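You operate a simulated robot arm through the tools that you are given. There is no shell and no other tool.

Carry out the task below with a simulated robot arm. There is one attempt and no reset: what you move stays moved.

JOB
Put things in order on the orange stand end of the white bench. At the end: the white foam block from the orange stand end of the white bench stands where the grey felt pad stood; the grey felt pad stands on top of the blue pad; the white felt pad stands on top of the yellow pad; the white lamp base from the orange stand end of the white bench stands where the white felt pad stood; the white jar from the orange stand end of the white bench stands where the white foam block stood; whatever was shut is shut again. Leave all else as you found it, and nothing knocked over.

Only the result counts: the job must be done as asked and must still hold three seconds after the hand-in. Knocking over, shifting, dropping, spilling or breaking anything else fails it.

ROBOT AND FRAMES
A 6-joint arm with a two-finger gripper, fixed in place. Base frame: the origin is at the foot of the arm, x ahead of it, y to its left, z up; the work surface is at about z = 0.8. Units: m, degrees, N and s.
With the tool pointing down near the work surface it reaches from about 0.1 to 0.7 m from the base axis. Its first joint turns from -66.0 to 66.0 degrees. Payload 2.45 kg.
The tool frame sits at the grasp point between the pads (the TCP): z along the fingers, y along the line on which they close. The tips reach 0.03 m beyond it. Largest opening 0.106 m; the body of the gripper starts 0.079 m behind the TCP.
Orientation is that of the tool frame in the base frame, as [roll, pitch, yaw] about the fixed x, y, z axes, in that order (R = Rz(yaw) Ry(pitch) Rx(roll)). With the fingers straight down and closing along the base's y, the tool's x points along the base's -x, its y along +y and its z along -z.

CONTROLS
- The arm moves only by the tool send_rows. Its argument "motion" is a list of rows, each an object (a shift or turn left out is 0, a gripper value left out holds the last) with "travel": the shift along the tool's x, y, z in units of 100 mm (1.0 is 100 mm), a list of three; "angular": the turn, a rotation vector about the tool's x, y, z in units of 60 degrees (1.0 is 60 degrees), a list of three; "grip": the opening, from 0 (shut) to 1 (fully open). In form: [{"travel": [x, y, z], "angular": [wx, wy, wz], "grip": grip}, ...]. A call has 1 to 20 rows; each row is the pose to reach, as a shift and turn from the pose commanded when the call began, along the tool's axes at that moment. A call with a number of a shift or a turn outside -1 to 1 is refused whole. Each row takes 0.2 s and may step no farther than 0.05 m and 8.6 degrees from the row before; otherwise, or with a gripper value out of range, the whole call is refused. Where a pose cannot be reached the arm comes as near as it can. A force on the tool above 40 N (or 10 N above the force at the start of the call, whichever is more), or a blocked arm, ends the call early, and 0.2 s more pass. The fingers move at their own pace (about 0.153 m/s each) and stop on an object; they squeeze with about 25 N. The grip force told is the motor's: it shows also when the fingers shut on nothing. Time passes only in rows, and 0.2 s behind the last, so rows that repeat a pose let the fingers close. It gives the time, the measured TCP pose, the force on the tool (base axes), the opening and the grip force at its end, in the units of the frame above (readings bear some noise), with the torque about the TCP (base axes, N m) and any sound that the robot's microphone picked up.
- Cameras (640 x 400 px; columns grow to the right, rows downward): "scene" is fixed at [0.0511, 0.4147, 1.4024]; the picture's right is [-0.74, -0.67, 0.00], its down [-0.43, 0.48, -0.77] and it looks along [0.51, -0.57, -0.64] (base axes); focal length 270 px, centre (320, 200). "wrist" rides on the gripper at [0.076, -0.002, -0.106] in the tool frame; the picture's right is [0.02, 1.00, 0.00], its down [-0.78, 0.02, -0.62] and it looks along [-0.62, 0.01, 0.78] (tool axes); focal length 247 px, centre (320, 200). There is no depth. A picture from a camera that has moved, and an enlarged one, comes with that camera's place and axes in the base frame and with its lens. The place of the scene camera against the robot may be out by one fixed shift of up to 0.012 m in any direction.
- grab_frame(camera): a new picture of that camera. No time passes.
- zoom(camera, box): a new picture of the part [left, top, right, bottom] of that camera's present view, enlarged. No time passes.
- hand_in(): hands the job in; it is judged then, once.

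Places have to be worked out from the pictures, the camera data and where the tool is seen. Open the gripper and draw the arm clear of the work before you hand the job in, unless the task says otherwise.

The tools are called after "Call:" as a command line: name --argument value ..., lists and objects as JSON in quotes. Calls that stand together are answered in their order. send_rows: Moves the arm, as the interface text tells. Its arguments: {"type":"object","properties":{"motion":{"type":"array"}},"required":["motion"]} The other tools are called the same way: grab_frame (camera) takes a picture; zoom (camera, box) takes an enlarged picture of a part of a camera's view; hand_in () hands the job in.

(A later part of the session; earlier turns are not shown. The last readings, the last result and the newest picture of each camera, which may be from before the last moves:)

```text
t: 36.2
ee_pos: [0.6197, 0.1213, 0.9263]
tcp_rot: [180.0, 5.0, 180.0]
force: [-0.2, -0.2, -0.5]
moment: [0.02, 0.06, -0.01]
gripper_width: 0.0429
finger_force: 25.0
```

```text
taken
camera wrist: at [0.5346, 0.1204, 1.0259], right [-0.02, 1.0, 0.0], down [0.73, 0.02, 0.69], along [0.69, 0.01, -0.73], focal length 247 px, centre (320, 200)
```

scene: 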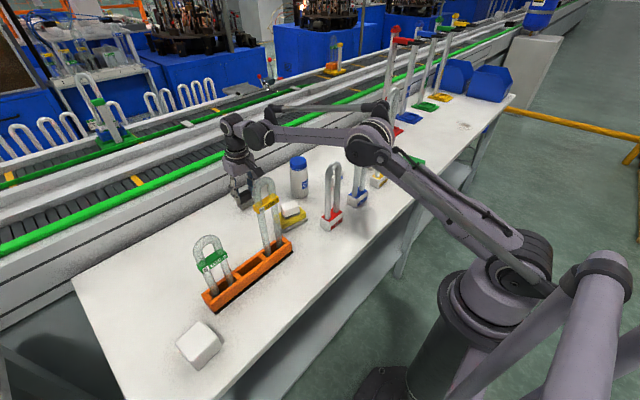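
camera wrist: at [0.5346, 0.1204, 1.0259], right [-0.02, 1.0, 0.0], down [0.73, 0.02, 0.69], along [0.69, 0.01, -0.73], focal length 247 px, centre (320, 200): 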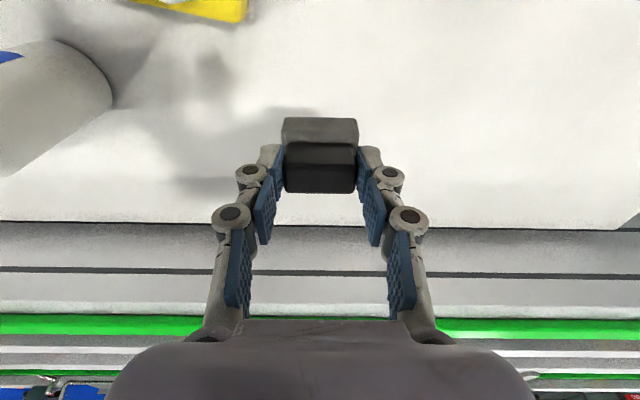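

Pad is steady in the grip. I now turn the hand +46° twice about the vertical (so the camera side faces right), keeping the pad level.

Call:
send_rows --motion '[{"angular": [-0.0112, 0, -0.1273]}, {"angular": [-0.0223, 0, -0.2546]}, {"angular": [-0.0334, 0, -0.3819]}, {"angular": [-0.0446, 0, -0.5091]}, {"angular": [-0.0557, 0, -0.6364]}, {"angular": [-0.0669, 0, -0.7637]}, {"angular": [-0.0669, 0, -0.7637]}]'

Call:
grab_frame --camera "scene"

```text
t: 37.8
ee_pos: [0.6204, 0.1224, 0.9267]
tcp_rot: [-180.0, 4.9, -133.9]
force: [0.1, -0.1, 0.3]
moment: [0.01, 0.02, -0.01]
gripper_width: 0.0431
finger_force: 24.6
```

```text
taken
```

scene: 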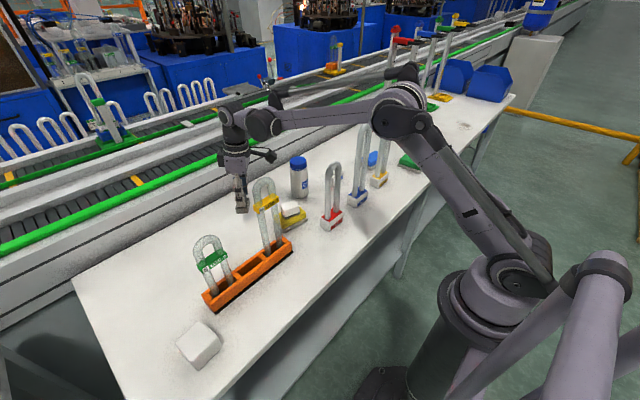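

Rotation works as intended (yaw −134°, tilt kept). I do the second 46°.

Call:
send_rows --motion '[{"angular": [-0.0112, 0, -0.1273]}, {"angular": [-0.0223, 0, -0.2546]}, {"angular": [-0.0334, 0, -0.3819]}, {"angular": [-0.0446, 0, -0.5091]}, {"angular": [-0.0557, 0, -0.6364]}, {"angular": [-0.0669, 0, -0.7637]}, {"angular": [-0.0669, 0, -0.7637]}]'

Call:
grab_frame --camera "wrist"

Call:
grab_frame --camera "scene"

```text
t: 39.4
ee_pos: [0.6212, 0.1209, 0.9269]
tcp_rot: [180.0, 4.9, -87.9]
force: [-0.3, 0.6, 0.0]
moment: [0.05, 0.02, -0.03]
gripper_width: 0.0435
finger_force: 24.9
```

```text
taken
camera wrist: at [0.6253, 0.0367, 1.0248], right [-1.0, -0.06, 0.0], down [-0.04, 0.72, 0.69], along [-0.04, 0.69, -0.73], focal length 247 px, centre (320, 200)
```

wrist: 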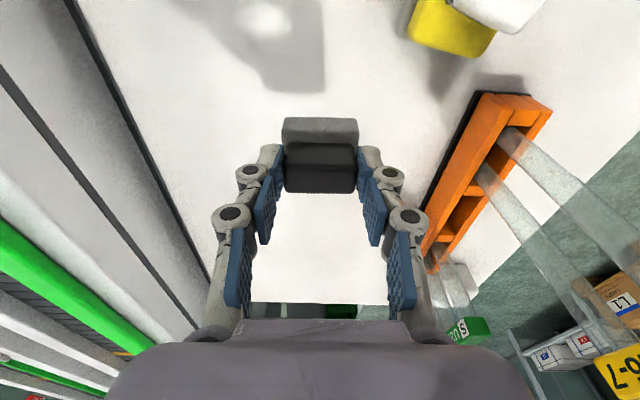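

```text
taken
```

scene: 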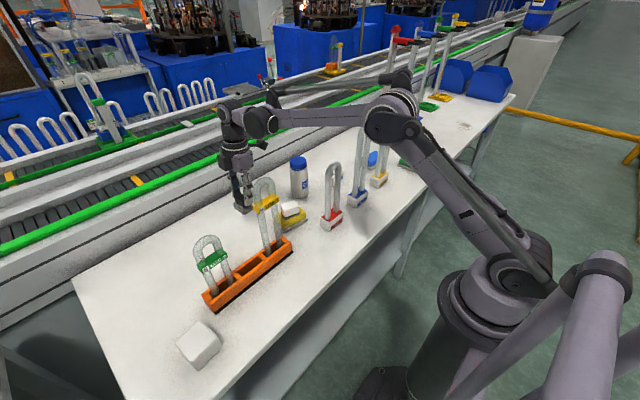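

The pad is oriented for the regrasp. I lower it onto the free bench spot at (0.62, 0.12), stopping just above expected contact.

Call:
send_rows --motion '[{"travel": [0.017, 0, 0.2]}, {"travel": [0.035, 0, 0.4]}, {"travel": [0.052, 0, 0.6]}, {"travel": [0.054, 0, 0.625]}, {"travel": [0.054, 0, 0.625]}]'

Call:
zoom --camera "scene" --box '[190, 130, 330, 250]'

```text
t: 40.6
ee_pos: [0.6201, 0.1222, 0.8645]
tcp_rot: [180.0, 5.0, -88.0]
force: [0.5, 0.0, -0.6]
moment: [0.0, -0.03, 0.0]
gripper_width: 0.0432
finger_force: 24.8
```

```text
3.33 times, centred on (260, 190) of scene
camera zoom: at [0.0511, 0.4147, 1.4024], right [-0.74, -0.67, 0.0], down [-0.43, 0.48, -0.77], along [0.51, -0.57, -0.64], focal length 898 px, centre (520, 233)
```

zoom: 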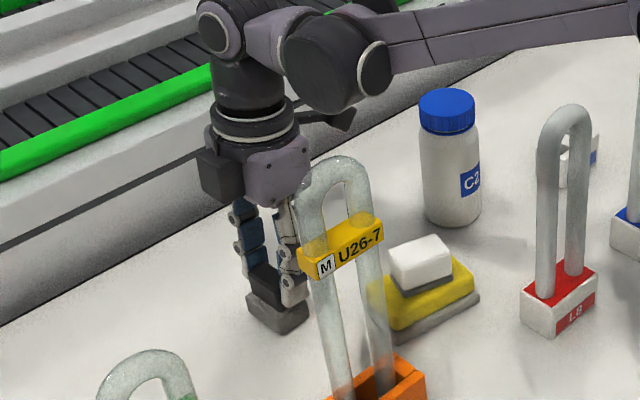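

Pad is a few millimetres above the bench. I lower another 2 mm steps with force checks.

Call:
send_rows --motion '[{"travel": [0.002, 0, 0.015]}, {"travel": [0.003, 0, 0.03]}]'

```text
t: 41.2
ee_pos: [0.6197, 0.122, 0.8608]
tcp_rot: [180.0, 5.0, -88.0]
force: [-1.4, -1.6, 13.3]
moment: [0.18, 0.05, 0.04]
gripper_width: 0.0429
finger_force: 25.0
```

Contact (13 N). I ease off 1 mm, then open to release the pad on the bench.

Call:
send_rows --motion '[{"travel": [-0.001, 0, -0.012], "grip": 0}, {"travel": [-0.001, 0, -0.012], "grip": 0.7}, {"travel": [-0.001, 0, -0.012], "grip": 0.7}, {"travel": [-0.001, 0, -0.012], "grip": 0.7}]'

Call:
grab_frame --camera "wrist"

```text
t: 42.2
ee_pos: [0.6203, 0.1223, 0.8613]
tcp_rot: [180.0, 5.1, -88.0]
force: [-0.6, 0.2, 0.1]
moment: [0.0, 0.01, 0.01]
gripper_width: 0.0743
finger_force: 0.1
```

```text
taken
camera wrist: at [0.6248, 0.0368, 0.9603], right [-1.0, -0.06, 0.0], down [-0.04, 0.72, 0.69], along [-0.04, 0.69, -0.73], focal length 247 px, centre (320, 200)
```

wrist: 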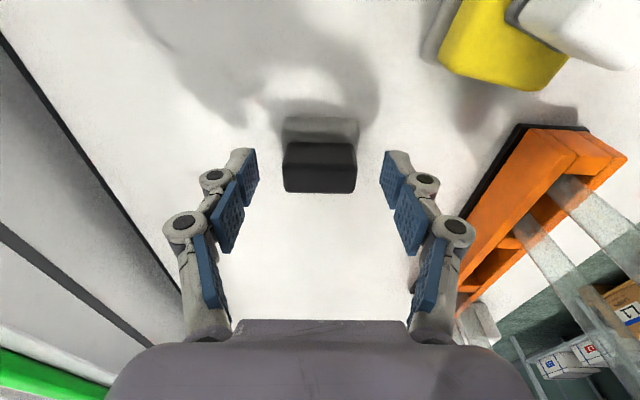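

Pad rests at about (0.62, 0.133). Now I tilt the open hand by a further 23° about the closing axis (leaning right, total 28°), re-aiming at the handle for a regrasp suited to the blue pad.

Call:
send_rows --motion '[{"travel": [0.0, 0, -0.06], "angular": [0, 0, 0], "grip": 0.75}, {"travel": [0.02, 0, -0.06], "angular": [0, -0.128, 0]}, {"travel": [0.04, 0, -0.05], "angular": [0, -0.256, 0]}, {"travel": [0.059, 0.002, -0.03], "angular": [0, -0.3833, 0]}, {"travel": [0.059, 0.002, -0.019], "angular": [0, -0.3833, 0]}, {"travel": [0.059, 0.002, -0.019], "angular": [0, -0.3833, 0]}]'

Call:
grab_frame --camera "wrist"

Call:
grab_frame --camera "scene"

Call:
zoom --camera "scene" --box '[210, 80, 370, 240]'

```text
t: 43.6
ee_pos: [0.6197, 0.1164, 0.8626]
tcp_rot: [179.9, 28.1, -88.0]
force: [0.0, 0.5, 0.2]
moment: [0.0, -0.01, 0.02]
gripper_width: 0.0796
finger_force: 0.0
```

```text
taken
camera wrist: at [0.6262, -0.0005, 0.9199], right [-1.0, -0.05, -0.01], down [-0.03, 0.4, 0.92], along [-0.05, 0.92, -0.4], focal length 247 px, centre (320, 200)
```

wrist: 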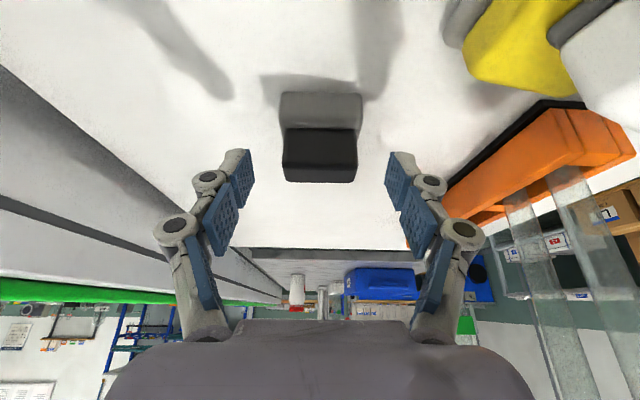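

```text
taken
```

scene: 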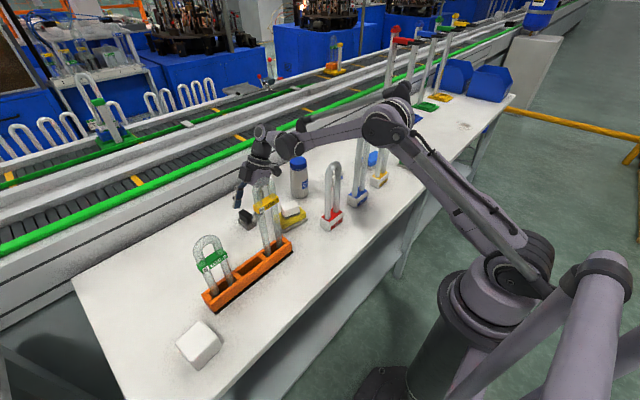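

```text
2.50 times, centred on (290, 160) of scene
camera zoom: at [0.0511, 0.4147, 1.4024], right [-0.74, -0.67, 0.0], down [-0.43, 0.48, -0.77], along [0.51, -0.57, -0.64], focal length 674 px, centre (395, 300)
```

zoom: 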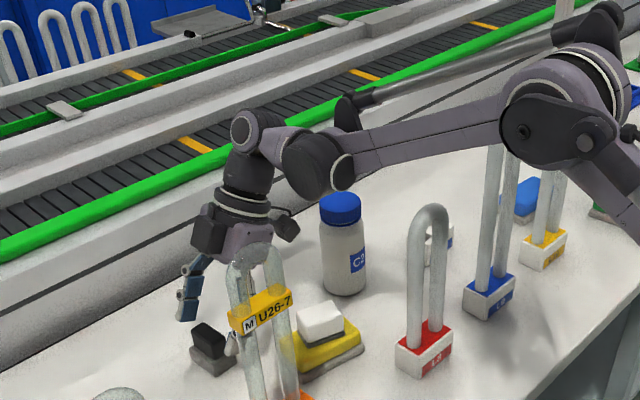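

The hand leans correctly and the handle is centred where the fingertips will close (row ≈155 as predicted). I close the gripper.

Call:
send_rows --motion '[{"travel": [0, 0, 0], "grip": 0.5}, {"travel": [0, 0, 0], "grip": 0}, {"travel": [0, 0, 0], "grip": 0}, {"travel": [0, 0, 0], "grip": 0}]'

Call:
grab_frame --camera "wrist"

```text
t: 44.6
ee_pos: [0.6203, 0.1172, 0.862]
tcp_rot: [180.0, 28.0, -88.0]
force: [-0.1, -1.2, 4.4]
moment: [0.01, 0.01, 0.0]
gripper_width: 0.0431
finger_force: 24.9
```

```text
taken
camera wrist: at [0.6261, -0.0006, 0.9203], right [-1.0, -0.05, -0.01], down [-0.03, 0.4, 0.92], along [-0.05, 0.92, -0.4], focal length 247 px, centre (320, 200)
```

wrist: 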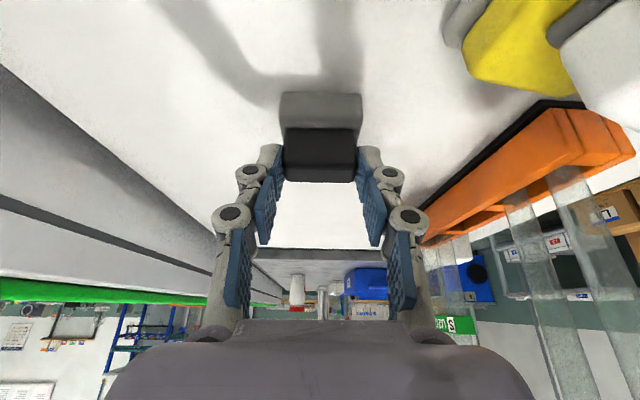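

Grip is on the handle at 43 mm with a 28° lean. I lift straight up 0.1 m.

Call:
send_rows --motion '[{"travel": [-0.047, 0, -0.088]}, {"travel": [-0.2, 0, -0.38]}, {"travel": [-0.4, 0, -0.75]}, {"travel": [-0.4695, 0, -0.883]}, {"travel": [-0.4695, 0, -0.883]}]'

Call:
grab_frame --camera "wrist"

Call:
grab_frame --camera "scene"

```text
t: 45.8
ee_pos: [0.6199, 0.1156, 0.9635]
tcp_rot: [179.9, 28.0, -88.0]
force: [0.5, 1.1, -0.7]
moment: [0.0, 0.0, 0.0]
gripper_width: 0.043
finger_force: 24.8
```

```text
taken
camera wrist: at [0.6249, -0.0011, 1.0214], right [-1.0, -0.05, -0.01], down [-0.03, 0.4, 0.92], along [-0.05, 0.92, -0.4], focal length 247 px, centre (320, 200)
```

wrist: 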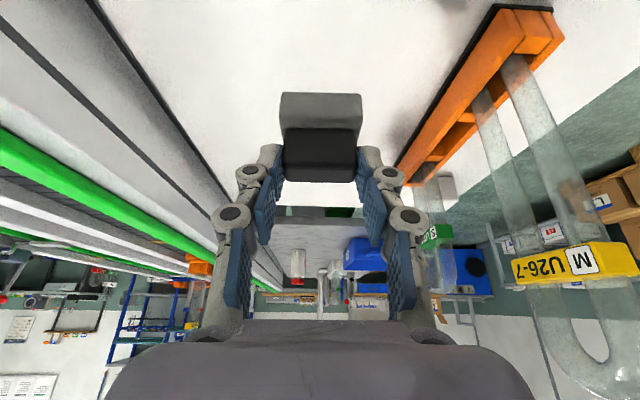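

```text
taken
```

scene: 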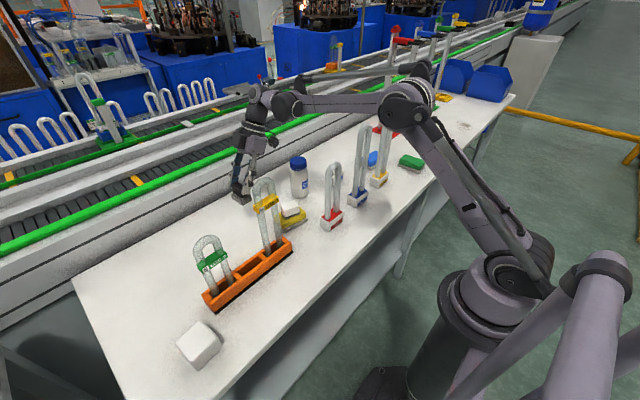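

Held firmly. I rise to z≈1.04 and slightly outward for the transit.

Call:
send_rows --motion '[{"travel": [-0.18, -0.07, -0.34]}, {"travel": [-0.357, -0.15, -0.682]}, {"travel": [-0.357, -0.15, -0.682]}]'

```text
t: 46.6
ee_pos: [0.6385, 0.1159, 1.0401]
tcp_rot: [-180.0, 28.0, -88.1]
force: [-0.5, 0.3, -0.4]
moment: [-0.04, 0.02, 0.04]
gripper_width: 0.0433
finger_force: 24.9
```

I swing along an arc over the jar at z≈1.04 (pad bottom ≈0.98, jar top ≈0.94), turning the hand gradually.

Call:
send_rows --motion '[{"travel": [0.28, -0.006, -0.149], "angular": [0.0522, 0, 0.0981]}, {"travel": [0.56, -0.011, -0.298], "angular": [0.1043, 0, 0.1962]}, {"travel": [0.84, -0.017, -0.447], "angular": [0.1565, 0, 0.2943]}, {"travel": [0.84, -0.017, -0.447], "angular": [0.1565, 0, 0.2943]}]'

Call:
grab_frame --camera "scene"

```text
t: 47.6
ee_pos: [0.6403, 0.0196, 1.039]
tcp_rot: [180.0, 28.0, -108.1]
force: [-0.6, -0.1, -0.2]
moment: [-0.01, 0.0, 0.0]
gripper_width: 0.0432
finger_force: 25.1
```

```text
taken
```

scene: 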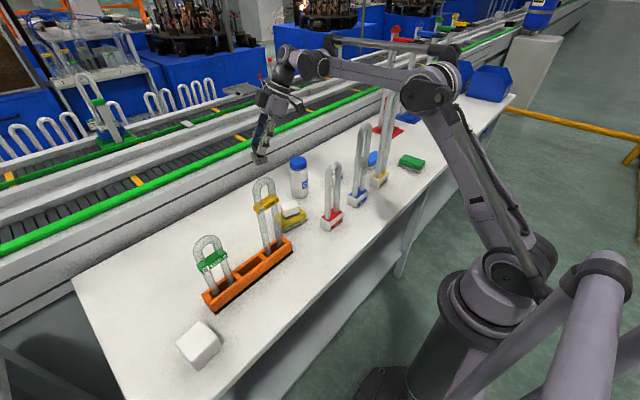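

Continuing the arc to y≈−0.08.

Call:
send_rows --motion '[{"travel": [0.25, -0.098, -0.17], "angular": [0.0391, 0, 0.0736]}, {"travel": [0.5, -0.196, -0.341], "angular": [0.0783, 0, 0.1471]}, {"travel": [0.751, -0.294, -0.512], "angular": [0.1174, 0, 0.2207]}, {"travel": [0.751, -0.294, -0.512], "angular": [0.1174, 0, 0.2207]}]'

Call:
grab_frame --camera "wrist"

Call:
grab_frame --camera "scene"

```text
t: 48.6
ee_pos: [0.639, -0.0751, 1.048]
tcp_rot: [180.0, 28.0, -123.0]
force: [0.3, -0.3, -1.1]
moment: [-0.01, 0.01, 0.02]
gripper_width: 0.0429
finger_force: 24.9
```

```text
taken
camera wrist: at [0.5769, -0.174, 1.1061], right [-0.85, 0.53, -0.01], down [0.2, 0.34, 0.92], along [0.49, 0.78, -0.4], focal length 247 px, centre (320, 200)
```

wrist: 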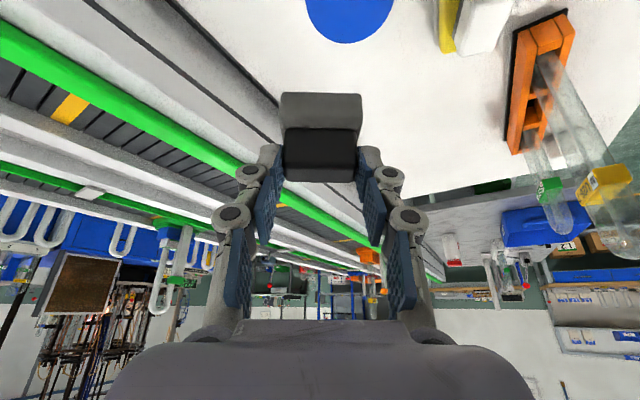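

```text
taken
```

scene: 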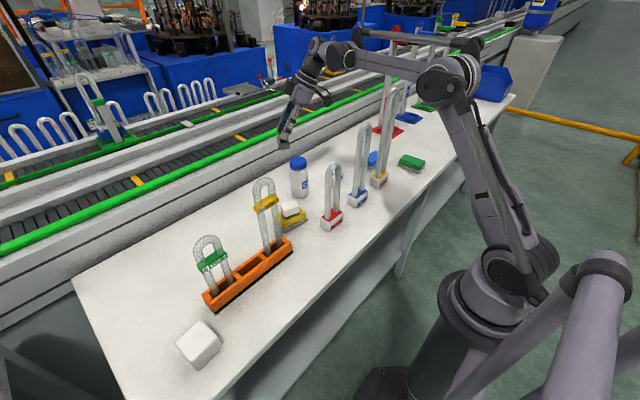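

Next arc segment to about (0.63, −0.165), still high above the lamps.

Call:
send_rows --motion '[{"travel": [0.237, -0.138, -0.126], "angular": [0.0261, 0, 0.0491]}, {"travel": [0.473, -0.277, -0.251], "angular": [0.0522, 0, 0.0981]}, {"travel": [0.71, -0.415, -0.377], "angular": [0.0783, 0, 0.1472]}, {"travel": [0.71, -0.415, -0.377], "angular": [0.0783, 0, 0.1472]}]'

```text
t: 49.6
ee_pos: [0.6301, -0.1673, 1.0489]
tcp_rot: [-180.0, 28.0, -132.9]
force: [0.7, -0.1, -0.6]
moment: [-0.02, -0.04, -0.02]
gripper_width: 0.0431
finger_force: 24.3
```

To keep the camera housing away from L10, I keep the hand pointing more toward −y for this leg: to about (0.605, −0.25, 1.03) with a small +5° turn.

Call:
send_rows --motion '[{"travel": [0.259, -0.128, -0.066], "angular": [-0.013, 0, -0.0245]}, {"travel": [0.517, -0.255, -0.131], "angular": [-0.026, 0, -0.049]}, {"travel": [0.776, -0.383, -0.197], "angular": [-0.0391, 0, -0.0736]}, {"travel": [0.776, -0.383, -0.197], "angular": [-0.0391, 0, -0.0736]}]'

Call:
grab_frame --camera "scene"

Call:
zoom --camera "scene" --box '[270, 20, 440, 200]'

```text
t: 50.6
ee_pos: [0.6076, -0.2485, 1.0313]
tcp_rot: [-180.0, 28.1, -128.0]
force: [-0.4, -0.7, 0.1]
moment: [0.02, 0.0, 0.01]
gripper_width: 0.0432
finger_force: 25.2
```

```text
taken
```

scene: 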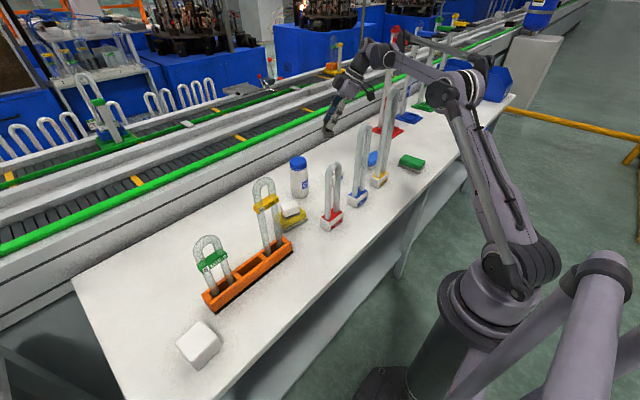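

```text
2.22 times, centred on (355, 110) of scene
camera zoom: at [0.0511, 0.4146, 1.4024], right [-0.74, -0.67, 0.0], down [-0.43, 0.48, -0.77], along [0.51, -0.57, -0.64], focal length 599 px, centre (242, 400)
```

zoom: 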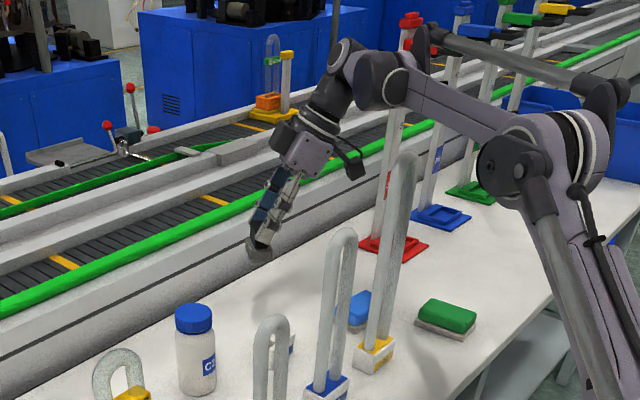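

Clear of L10 by a good margin. Next leg to about (0.578, −0.33, 1.03).

Call:
send_rows --motion '[{"travel": [0.241, -0.089, -0.128], "angular": [0.0078, 0, 0.0147]}, {"travel": [0.483, -0.178, -0.257], "angular": [0.0157, 0, 0.0294]}, {"travel": [0.724, -0.267, -0.385], "angular": [0.0235, 0, 0.0441]}, {"travel": [0.724, -0.267, -0.385], "angular": [0.0235, 0, 0.0441]}]'

Call:
zoom --camera "scene" --box '[290, 20, 460, 200]'

```text
t: 51.6
ee_pos: [0.5759, -0.3285, 1.0299]
tcp_rot: [-179.9, 28.0, -131.1]
force: [0.0, -0.5, -0.1]
moment: [0.01, 0.0, -0.01]
gripper_width: 0.0433
finger_force: 25.1
```

```text
2.22 times, centred on (375, 110) of scene
camera zoom: at [0.0511, 0.4146, 1.4024], right [-0.74, -0.67, 0.0], down [-0.43, 0.48, -0.77], along [0.51, -0.57, -0.64], focal length 599 px, centre (198, 400)
```

zoom: 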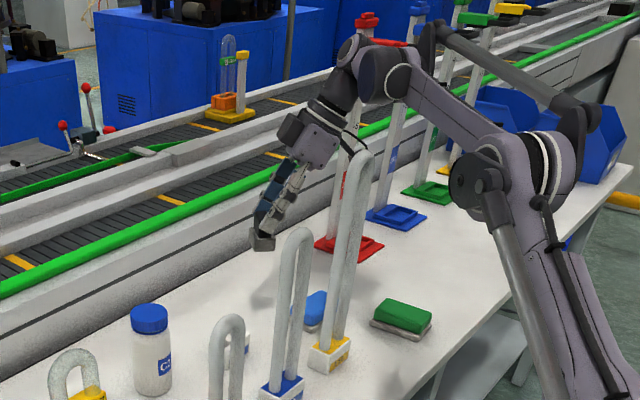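

Next leg to about (0.55, −0.39, 1.02), turning −10°.

Call:
send_rows --motion '[{"travel": [0.204, -0.07, -0.071], "angular": [0.0261, 0, 0.0491]}, {"travel": [0.407, -0.141, -0.141], "angular": [0.0522, 0, 0.0981]}, {"travel": [0.611, -0.211, -0.212], "angular": [0.0783, 0, 0.1472]}, {"travel": [0.611, -0.211, -0.212], "angular": [0.0783, 0, 0.1472]}]'

Call:
zoom --camera "scene" --box '[290, 20, 460, 200]'

Call:
grab_frame --camera "wrist"

```text
t: 52.6
ee_pos: [0.5514, -0.3911, 1.0226]
tcp_rot: [-180.0, 28.1, -141.0]
force: [0.1, 0.6, -0.6]
moment: [0.01, 0.03, 0.0]
gripper_width: 0.0428
finger_force: 24.9
```

```text
2.22 times, centred on (375, 110) of scene
camera zoom: at [0.0511, 0.4146, 1.4024], right [-0.74, -0.67, 0.0], down [-0.43, 0.48, -0.77], along [0.51, -0.57, -0.64], focal length 599 px, centre (198, 400)
```

zoom: 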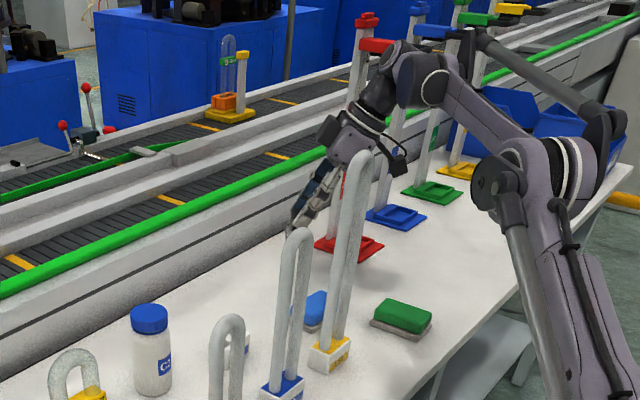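

```text
taken
camera wrist: at [0.4608, -0.4652, 1.0789], right [-0.64, 0.77, -0.01], down [0.3, 0.26, 0.92], along [0.7, 0.59, -0.4], focal length 247 px, centre (320, 200)
```

wrist: 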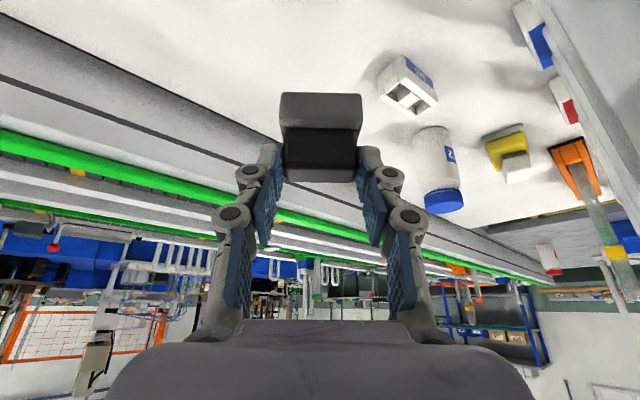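

Now I move above the blue pad: target TCP (0.514, −0.449, 0.98), turning the last −14° so the lean points away from L10.

Call:
send_rows --motion '[{"travel": [0.26, -0.073, 0.023], "angular": [0.0365, 0, 0.0687]}, {"travel": [0.519, -0.146, 0.045], "angular": [0.0731, 0, 0.1373]}, {"travel": [0.779, -0.219, 0.068], "angular": [0.1096, 0, 0.206]}, {"travel": [0.779, -0.219, 0.068], "angular": [0.1096, 0, 0.206]}]'

Call:
zoom --camera "scene" --box '[300, 50, 460, 220]'

Call:
grab_frame --camera "wrist"

```text
t: 53.6
ee_pos: [0.5127, -0.4485, 0.9788]
tcp_rot: [180.0, 28.1, -155.0]
force: [0.0, 0.5, 0.4]
moment: [0.02, 0.0, 0.0]
gripper_width: 0.0432
finger_force: 24.6
```

```text
2.35 times, centred on (380, 135) of scene
camera zoom: at [0.0511, 0.4147, 1.4024], right [-0.74, -0.67, 0.0], down [-0.43, 0.48, -0.77], along [0.51, -0.57, -0.64], focal length 634 px, centre (179, 353)
```

zoom: 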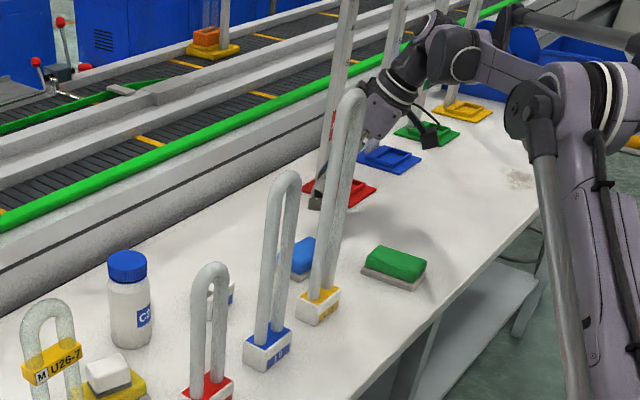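

```text
taken
camera wrist: at [0.4068, -0.4993, 1.0361], right [-0.44, 0.9, -0.01], down [0.35, 0.18, 0.92], along [0.83, 0.4, -0.4], focal length 247 px, centre (320, 200)
```

wrist: 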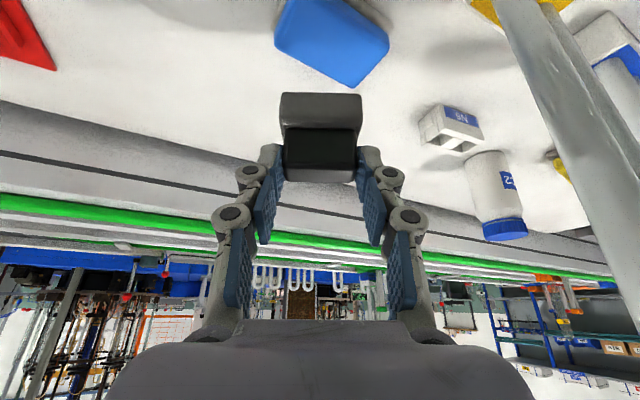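

The held pad lines up over the blue pad (projected pad centre ≈(0.5285, −0.441), blue centre ≈(0.528, −0.437)). I descend 65 mm and check clearance to L10.

Call:
send_rows --motion '[{"travel": [0.094, 0, 0.177]}, {"travel": [0.188, 0, 0.353]}, {"travel": [0.26, 0, 0.49]}, {"travel": [0.305, 0, 0.574]}, {"travel": [0.305, 0, 0.574]}]'

Call:
zoom --camera "scene" --box '[330, 70, 450, 200]'

Call:
grab_frame --camera "wrist"

```text
t: 54.8
ee_pos: [0.5133, -0.4473, 0.9132]
tcp_rot: [-180.0, 28.0, -155.1]
force: [-0.4, 0.7, -0.1]
moment: [-0.03, 0.04, 0.0]
gripper_width: 0.0431
finger_force: 24.8
```

```text
3.08 times, centred on (390, 135) of scene
camera zoom: at [0.0511, 0.4147, 1.4024], right [-0.74, -0.67, 0.0], down [-0.43, 0.48, -0.77], along [0.51, -0.57, -0.64], focal length 829 px, centre (105, 400)
```

zoom: 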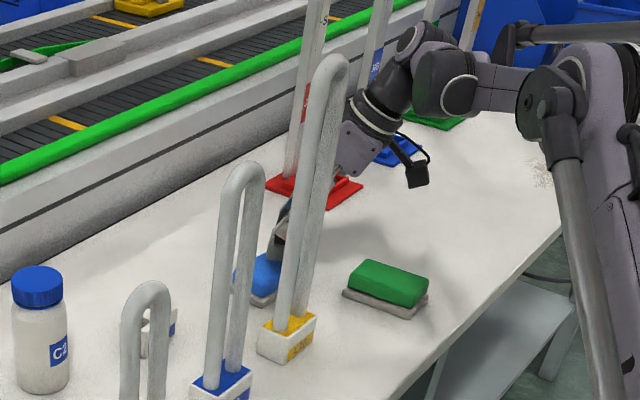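

```text
taken
camera wrist: at [0.4077, -0.4992, 0.9707], right [-0.44, 0.9, -0.01], down [0.35, 0.18, 0.92], along [0.82, 0.4, -0.4], focal length 247 px, centre (320, 200)
```

wrist: 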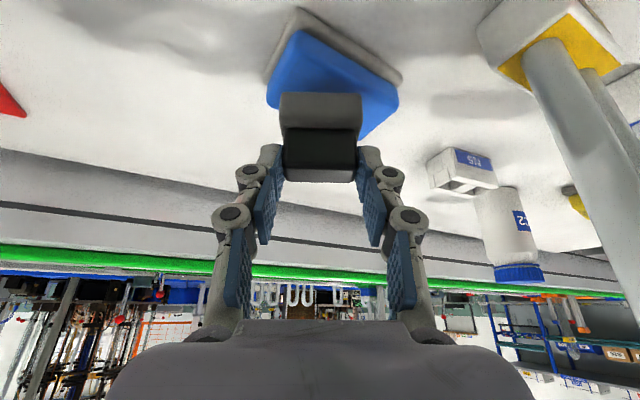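

I zoom in to verify where the pad will land relative to the blue pad's outline.

Call:
zoom --camera "wrist" --box '[240, 0, 420, 150]'

Call:
zoom --camera "scene" --box '[360, 110, 410, 170]'

```text
2.67 times, centred on (330, 75) of wrist
camera zoom: at [0.4077, -0.4992, 0.9707], right [-0.44, 0.9, -0.01], down [0.35, 0.18, 0.92], along [0.82, 0.4, -0.4], focal length 659 px, centre (293, 533)
```

zoom: 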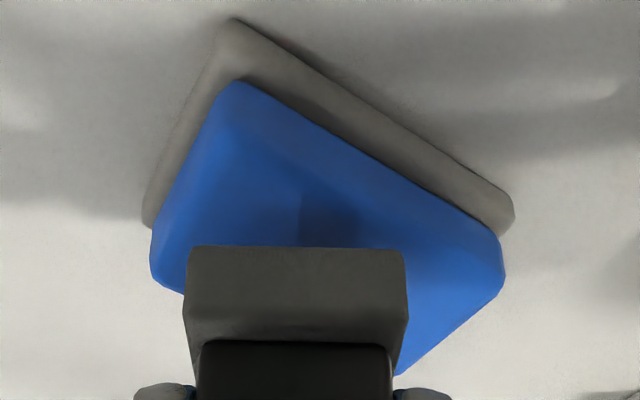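

```text
6.67 times, centred on (385, 140) of scene
camera zoom: at [0.0511, 0.4147, 1.4024], right [-0.74, -0.67, 0.0], down [-0.43, 0.48, -0.77], along [0.51, -0.57, -0.64], focal length 1797 px, centre (-113, 600)
```

zoom: 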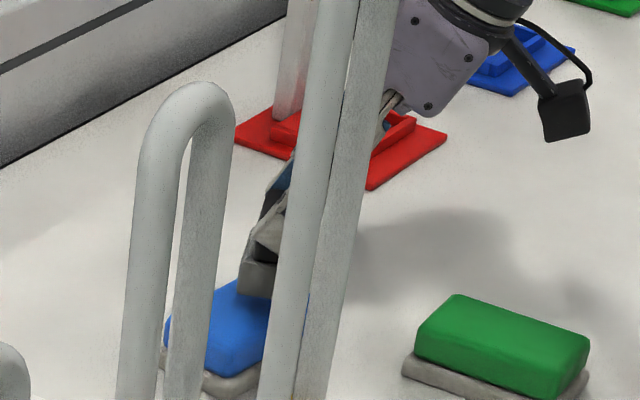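

In the same view the pad would land ≈9 mm/15 mm off the blue pad's centre, so I shift (+8, +12) mm before lowering; L10 margin stays ≈40 mm.

Call:
send_rows --motion '[{"travel": [-0.055, 0.038, 0.029]}, {"travel": [-0.109, 0.075, 0.058]}, {"travel": [-0.109, 0.075, 0.058]}]'

Call:
zoom --camera "wrist" --box '[240, 0, 420, 150]'

Call:
grab_frame --camera "wrist"

```text
t: 55.6
ee_pos: [0.5218, -0.4366, 0.9132]
tcp_rot: [180.0, 28.0, -155.0]
force: [0.4, -0.7, -0.6]
moment: [-0.01, 0.0, -0.02]
gripper_width: 0.0432
finger_force: 24.6
```

```text
2.67 times, centred on (330, 75) of wrist
camera zoom: at [0.4154, -0.4876, 0.9702], right [-0.44, 0.9, -0.01], down [0.35, 0.18, 0.92], along [0.83, 0.4, -0.4], focal length 659 px, centre (293, 533)
```

zoom: 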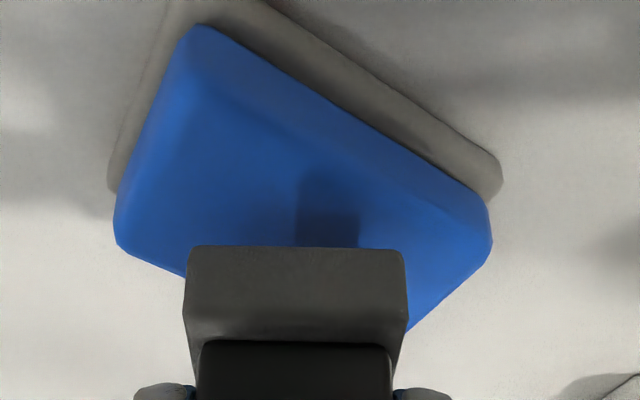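

```text
taken
camera wrist: at [0.4154, -0.4876, 0.9702], right [-0.44, 0.9, -0.01], down [0.35, 0.18, 0.92], along [0.83, 0.4, -0.4], focal length 247 px, centre (320, 200)
```

wrist: 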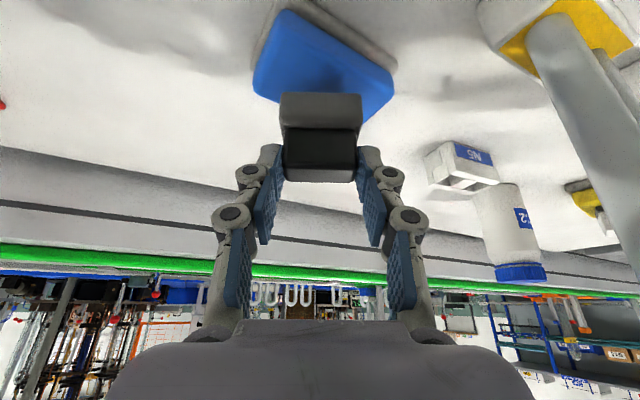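

Now the pad centre matches the blue pad's centre to within a few mm. I lower in small steps with force checks.

Call:
send_rows --motion '[{"travel": [0.019, 0, 0.035]}, {"travel": [0.038, 0, 0.071]}, {"travel": [0.038, 0, 0.071]}]'

```text
t: 56.4
ee_pos: [0.5203, -0.4376, 0.9066]
tcp_rot: [180.0, 28.1, -155.0]
force: [0.0, 0.2, -0.9]
moment: [0.0, 0.03, 0.01]
gripper_width: 0.0432
finger_force: 24.8
```

Call:
send_rows --motion '[{"travel": [0.009, 0, 0.018]}, {"travel": [0.014, 0, 0.026]}]'

```text
t: 57.0
ee_pos: [0.5213, -0.4369, 0.9013]
tcp_rot: [179.9, 28.1, -155.0]
force: [-0.2, -0.4, -0.8]
moment: [-0.01, 0.01, 0.01]
gripper_width: 0.0429
finger_force: 25.4
```

No contact yet at z≈0.901–0.902. I continue in 2 mm steps.

Call:
send_rows --motion '[{"travel": [0.005, 0, 0.009]}, {"travel": [0.009, 0, 0.018]}]'

```text
t: 57.6
ee_pos: [0.5228, -0.4356, 0.8997]
tcp_rot: [-180.0, 28.0, -155.0]
force: [1.0, 0.4, -0.4]
moment: [-0.04, 0.03, 0.02]
gripper_width: 0.0428
finger_force: 24.4
```

Call:
send_rows --motion '[{"travel": [0.005, 0, 0.009]}, {"travel": [0.009, 0, 0.018]}]'

Call:
zoom --camera "wrist" --box '[240, 0, 420, 150]'

```text
t: 58.2
ee_pos: [0.5225, -0.4362, 0.8991]
tcp_rot: [-179.9, 28.1, -155.0]
force: [-1.0, -3.2, 14.5]
moment: [-0.09, -0.09, -0.01]
gripper_width: 0.0431
finger_force: 25.0
```

```text
2.67 times, centred on (330, 75) of wrist
camera zoom: at [0.4157, -0.4874, 0.9559], right [-0.44, 0.9, -0.01], down [0.35, 0.18, 0.92], along [0.83, 0.4, -0.4], focal length 659 px, centre (293, 533)
```

zoom: 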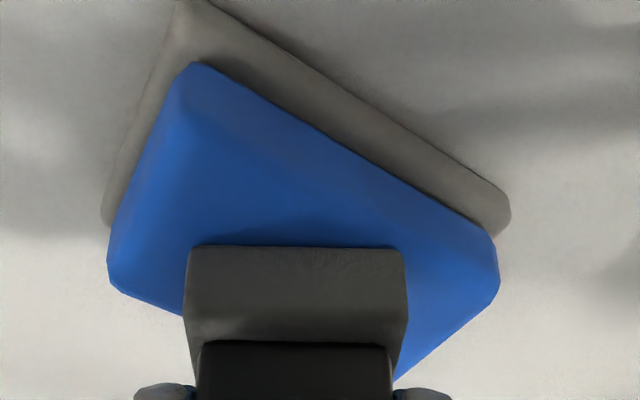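

Contact (14.5 N) with the pad centred on the blue pad. I ease up ~1 mm and open the fingers slightly to release.

Call:
send_rows --motion '[{"travel": [-0.006, 0, -0.011], "grip": 0}, {"travel": [-0.006, 0, -0.011], "grip": 0.55}, {"travel": [-0.006, 0, -0.011], "grip": 0.6}, {"travel": [-0.006, 0, -0.011], "grip": 0.6}]'

Call:
grab_frame --camera "wrist"

```text
t: 59.2
ee_pos: [0.5216, -0.4363, 0.8988]
tcp_rot: [180.0, 28.0, -155.0]
force: [-1.0, 0.5, 0.4]
moment: [-0.03, 0.02, -0.03]
gripper_width: 0.0636
finger_force: 0.0
```

```text
taken
camera wrist: at [0.4159, -0.4873, 0.9565], right [-0.44, 0.9, -0.01], down [0.35, 0.18, 0.92], along [0.82, 0.4, -0.4], focal length 247 px, centre (320, 200)
```

wrist: 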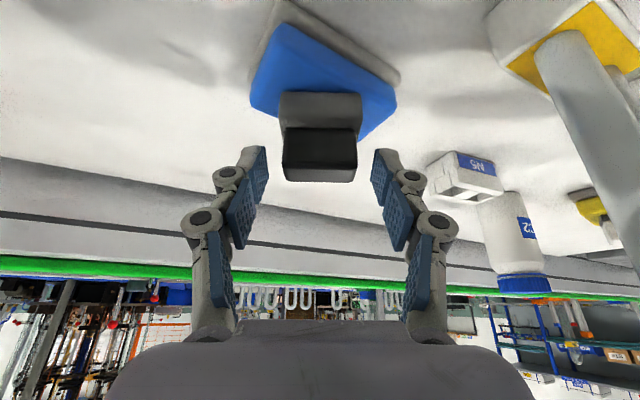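

Released cleanly. I withdraw straight up 0.1 m and check the result.

Call:
send_rows --motion '[{"travel": [-0.047, 0, -0.088]}, {"travel": [-0.15, 0, -0.28]}, {"travel": [-0.33, 0, -0.62]}, {"travel": [-0.4695, 0, -0.883]}, {"travel": [-0.4695, 0, -0.883]}]'

Call:
grab_frame --camera "wrist"

Call:
zoom --camera "scene" --box '[340, 100, 440, 200]'

```text
t: 60.4
ee_pos: [0.5195, -0.4358, 0.9996]
tcp_rot: [180.0, 28.0, -155.0]
force: [0.2, -0.1, 0.1]
moment: [-0.01, -0.02, 0.01]
gripper_width: 0.0639
finger_force: 0.0
```

```text
taken
camera wrist: at [0.414, -0.4867, 1.0573], right [-0.44, 0.9, -0.01], down [0.35, 0.18, 0.92], along [0.83, 0.4, -0.4], focal length 247 px, centre (320, 200)
```

wrist: 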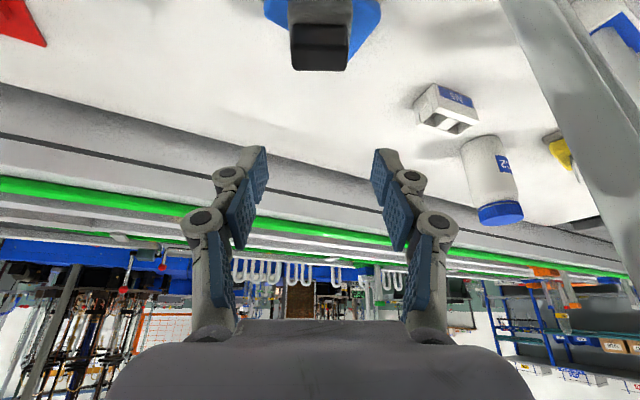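

```text
4.00 times, centred on (390, 150) of scene
camera zoom: at [0.0511, 0.4147, 1.4024], right [-0.74, -0.67, 0.0], down [-0.43, 0.48, -0.77], along [0.51, -0.57, -0.64], focal length 1078 px, centre (40, 400)
```

zoom: 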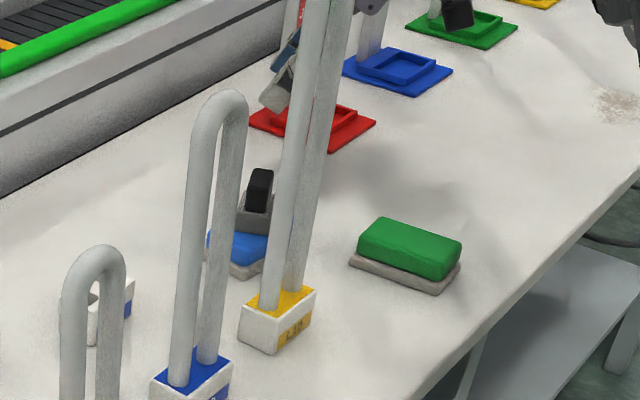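

The grey felt pad stands on the blue pad. I withdraw along the reverse path, first to (0.55, −0.39, 1.02) with a +14° turn.

Call:
send_rows --motion '[{"travel": [-0.174, 0.091, 0.01], "angular": [-0.0365, 0, -0.0687]}, {"travel": [-0.348, 0.182, 0.019], "angular": [-0.0731, 0, -0.1373]}, {"travel": [-0.522, 0.273, 0.029], "angular": [-0.1096, 0, -0.206]}, {"travel": [-0.522, 0.273, 0.029], "angular": [-0.1096, 0, -0.206]}]'

```text
t: 61.4
ee_pos: [0.5522, -0.3916, 1.0218]
tcp_rot: [180.0, 28.0, -140.9]
force: [0.1, 0.4, 0.1]
moment: [-0.02, 0.02, 0.01]
gripper_width: 0.0634
finger_force: 0.1
```

Continuing the reverse path past L10.

Call:
send_rows --motion '[{"travel": [-0.183, 0.112, 0.067], "angular": [-0.0261, 0, -0.0491]}, {"travel": [-0.367, 0.223, 0.135], "angular": [-0.0522, 0, -0.0981]}, {"travel": [-0.55, 0.335, 0.202], "angular": [-0.0783, 0, -0.1472]}, {"travel": [-0.55, 0.335, 0.202], "angular": [-0.0783, 0, -0.1472]}]'

Call:
send_rows --motion '[{"travel": [-0.239, 0.098, 0.127], "angular": [-0.0078, 0, -0.0147]}, {"travel": [-0.477, 0.196, 0.253], "angular": [-0.0157, 0, -0.0294]}, {"travel": [-0.716, 0.294, 0.38], "angular": [-0.0235, 0, -0.0441]}, {"travel": [-0.716, 0.294, 0.38], "angular": [-0.0235, 0, -0.0441]}]'

Call:
grab_frame --camera "scene"

```text
t: 62.4
ee_pos: [0.5762, -0.3281, 1.0297]
tcp_rot: [-180.0, 28.0, -130.8]
force: [-0.7, -0.1, 0.1]
moment: [0.01, 0.02, 0.0]
gripper_width: 0.0635
finger_force: 0.0
```

```text
t: 63.4
ee_pos: [0.6085, -0.2471, 1.0303]
tcp_rot: [180.0, 28.0, -128.0]
force: [-1.7, 0.0, -0.2]
moment: [0.02, -0.03, 0.03]
gripper_width: 0.0636
finger_force: 0.1
```

```text
taken
```

scene: 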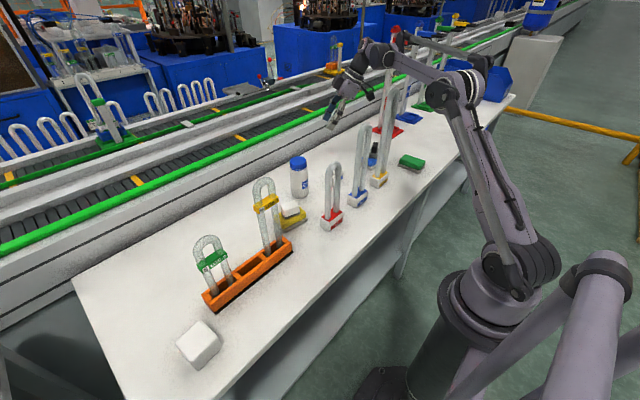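

All lamps stand as before and the grey pad is on the blue one. I move inward a bit and straighten the hand to vertical.

Call:
send_rows --motion '[{"travel": [-0.01, 0.2, 0.005], "angular": [0, 0, 0]}, {"travel": [-0.02, 0.4, 0.01], "angular": [0, 0.1167, 0]}, {"travel": [-0.026, 0.53, 0.014], "angular": [0, 0.2333, 0]}, {"travel": [-0.026, 0.53, 0.014], "angular": [0, 0.35, 0]}, {"travel": [-0.026, 0.53, 0.014], "angular": [0, 0.4667, 0]}, {"travel": [-0.026, 0.53, 0.014], "angular": [0, 0.4667, 0], "grip": 1}]'

Call:
grab_frame --camera "wrist"

```text
t: 64.8
ee_pos: [0.5681, -0.2136, 1.0304]
tcp_rot: [179.9, -0.1, -127.9]
force: [-0.4, -0.6, 0.1]
moment: [0.03, 0.0, 0.01]
gripper_width: 0.1062
finger_force: 0.2
```

```text
taken
camera wrist: at [0.5225, -0.275, 1.1356], right [-0.8, 0.6, 0.0], down [0.47, 0.63, 0.62], along [0.37, 0.5, -0.78], focal length 247 px, centre (320, 200)
```

wrist: 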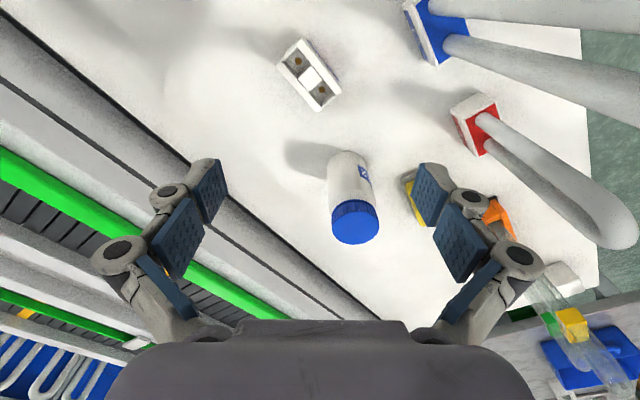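

I turn the hand back to yaw 180° while moving toward +y and rising a little.

Call:
send_rows --motion '[{"travel": [-0.1, 0.08, -0.07], "angular": [0, 0, 0.124]}, {"travel": [-0.2, 0.16, -0.14], "angular": [0, 0, 0.248]}, {"travel": [-0.3, 0.24, -0.21], "angular": [0, 0, 0.371]}, {"travel": [-0.4, 0.32, -0.28], "angular": [0, 0, 0.495]}, {"travel": [-0.5, 0.4, -0.35], "angular": [0, 0, 0.619]}, {"travel": [-0.6, 0.48, -0.42], "angular": [0, 0, 0.743]}, {"travel": [-0.709, 0.554, -0.5], "angular": [0, 0, 0.867]}, {"travel": [-0.709, 0.554, -0.5], "angular": [0, 0, 0.867]}]'

```text
t: 66.6
ee_pos: [0.5691, -0.1247, 1.0808]
tcp_rot: [-180.0, 0.0, 179.9]
force: [-0.2, -0.3, -0.3]
moment: [-0.01, 0.02, 0.02]
gripper_width: 0.1058
finger_force: 0.0
```

I raise to z≈1.17 (fingertips above every nearby lamp) while drawing inward, then swing over to the foam block side.

Call:
send_rows --motion '[{"travel": [0.25, 0.05, -0.3]}, {"travel": [0.5, 0.1, -0.6]}, {"travel": [0.8, 0.2, -0.9]}, {"travel": [0.8, 0.2, -0.9]}]'

Call:
send_rows --motion '[{"travel": [0.25, 0.3, 0]}, {"travel": [0.5, 0.6, 0]}, {"travel": [0.7, 0.95, 0]}, {"travel": [0.7, 0.95, 0]}]'

Call:
send_rows --motion '[{"travel": [0.2, 0.35, 0]}, {"travel": [0.4, 0.7, 0]}, {"travel": [0.6, 1.0, 0]}, {"travel": [0.6, 1.0, 0]}]'

```text
t: 67.6
ee_pos: [0.4884, -0.1036, 1.1689]
tcp_rot: [179.9, -0.1, -180.0]
force: [-0.4, 0.3, 0.0]
moment: [0.0, 0.03, -0.02]
gripper_width: 0.1059
finger_force: 0.0
```

```text
t: 68.6
ee_pos: [0.4185, -0.0094, 1.1686]
tcp_rot: [180.0, -0.1, 180.0]
force: [0.0, 0.7, -0.1]
moment: [-0.03, 0.01, 0.0]
gripper_width: 0.1062
finger_force: 0.0
```

```text
t: 69.6
ee_pos: [0.3579, 0.0913, 1.1697]
tcp_rot: [180.0, 0.0, -179.9]
force: [-0.9, -0.1, -1.1]
moment: [0.02, 0.03, -0.01]
gripper_width: 0.1059
finger_force: 0.0
```

Continuing toward the foam block at x≈0.34.

Call:
send_rows --motion '[{"travel": [0.05, 0.35, 0]}, {"travel": [0.1, 0.7, 0]}, {"travel": [0.15, 1.0, 0]}, {"travel": [0.15, 1.0, 0]}]'

Call:
send_rows --motion '[{"travel": [0, 0.4, 0]}, {"travel": [0, 0.8, 0]}, {"travel": [0, 1.0, 0]}]'

Call:
send_rows --motion '[{"travel": [0, 0.4, 0.1]}, {"travel": [0, 0.8, 0.4]}, {"travel": [0, 1.0, 0.8]}, {"travel": [0, 1.0, 0.8]}]'

Call:
grab_frame --camera "wrist"

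Call:
grab_frame --camera "scene"

```text
t: 70.6
ee_pos: [0.3421, 0.1921, 1.1698]
tcp_rot: [-179.9, 0.0, 179.9]
force: [-0.6, 0.0, 0.6]
moment: [0.0, 0.04, 0.0]
gripper_width: 0.106
finger_force: 0.1
```

```text
t: 71.4
ee_pos: [0.3413, 0.2936, 1.1714]
tcp_rot: [180.0, 0.0, 179.9]
force: [-0.5, 0.0, 0.8]
moment: [-0.01, 0.0, 0.0]
gripper_width: 0.1063
finger_force: 0.0
```

```text
t: 72.4
ee_pos: [0.344, 0.3919, 1.0888]
tcp_rot: [-180.0, 0.1, 179.9]
force: [-0.4, 0.1, 0.4]
moment: [0.0, 0.0, 0.02]
gripper_width: 0.1059
finger_force: 0.1
```

```text
taken
camera wrist: at [0.2682, 0.3913, 1.1937], right [-0.02, 1.0, 0.0], down [0.78, 0.02, 0.62], along [0.62, 0.01, -0.78], focal length 247 px, centre (320, 200)
```

wrist: 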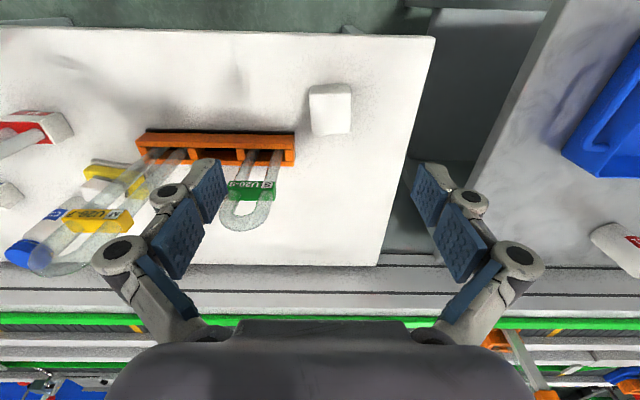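

```text
taken
```

scene: 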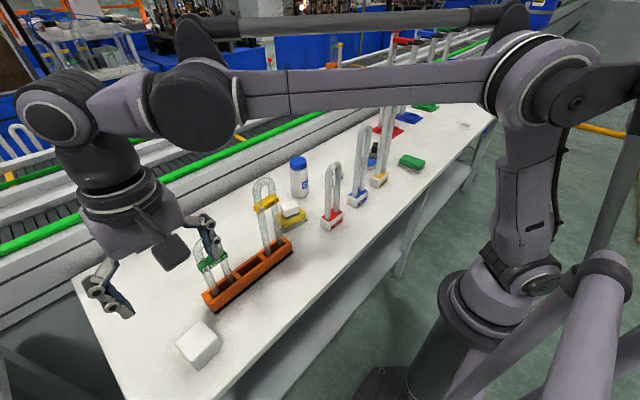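

I zoom in on the foam block (and the lamps) for measurement.

Call:
zoom --camera "wrist" --box '[280, 60, 400, 150]'

Call:
zoom --camera "scene" --box '[150, 290, 250, 390]'

```text
4.44 times, centred on (340, 105) of wrist
camera zoom: at [0.2682, 0.3913, 1.1937], right [-0.02, 1.0, 0.0], down [0.78, 0.02, 0.62], along [0.62, 0.01, -0.78], focal length 1098 px, centre (231, 622)
```

zoom: 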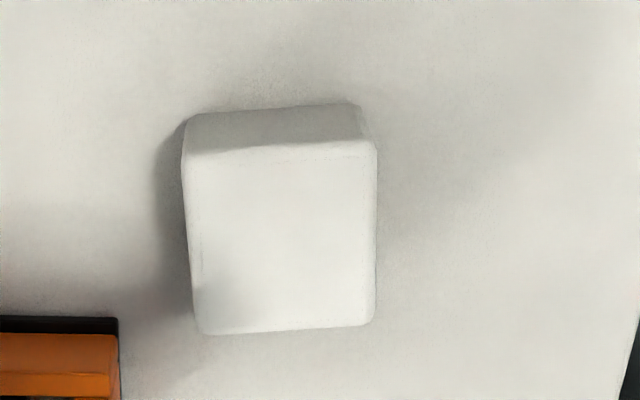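

```text
4.00 times, centred on (200, 340) of scene
camera zoom: at [0.0511, 0.4147, 1.4024], right [-0.74, -0.67, 0.0], down [-0.43, 0.48, -0.77], along [0.51, -0.57, -0.64], focal length 1078 px, centre (800, -360)
```

zoom: 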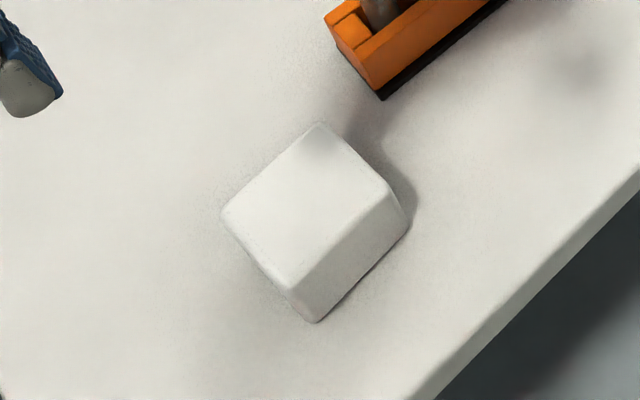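

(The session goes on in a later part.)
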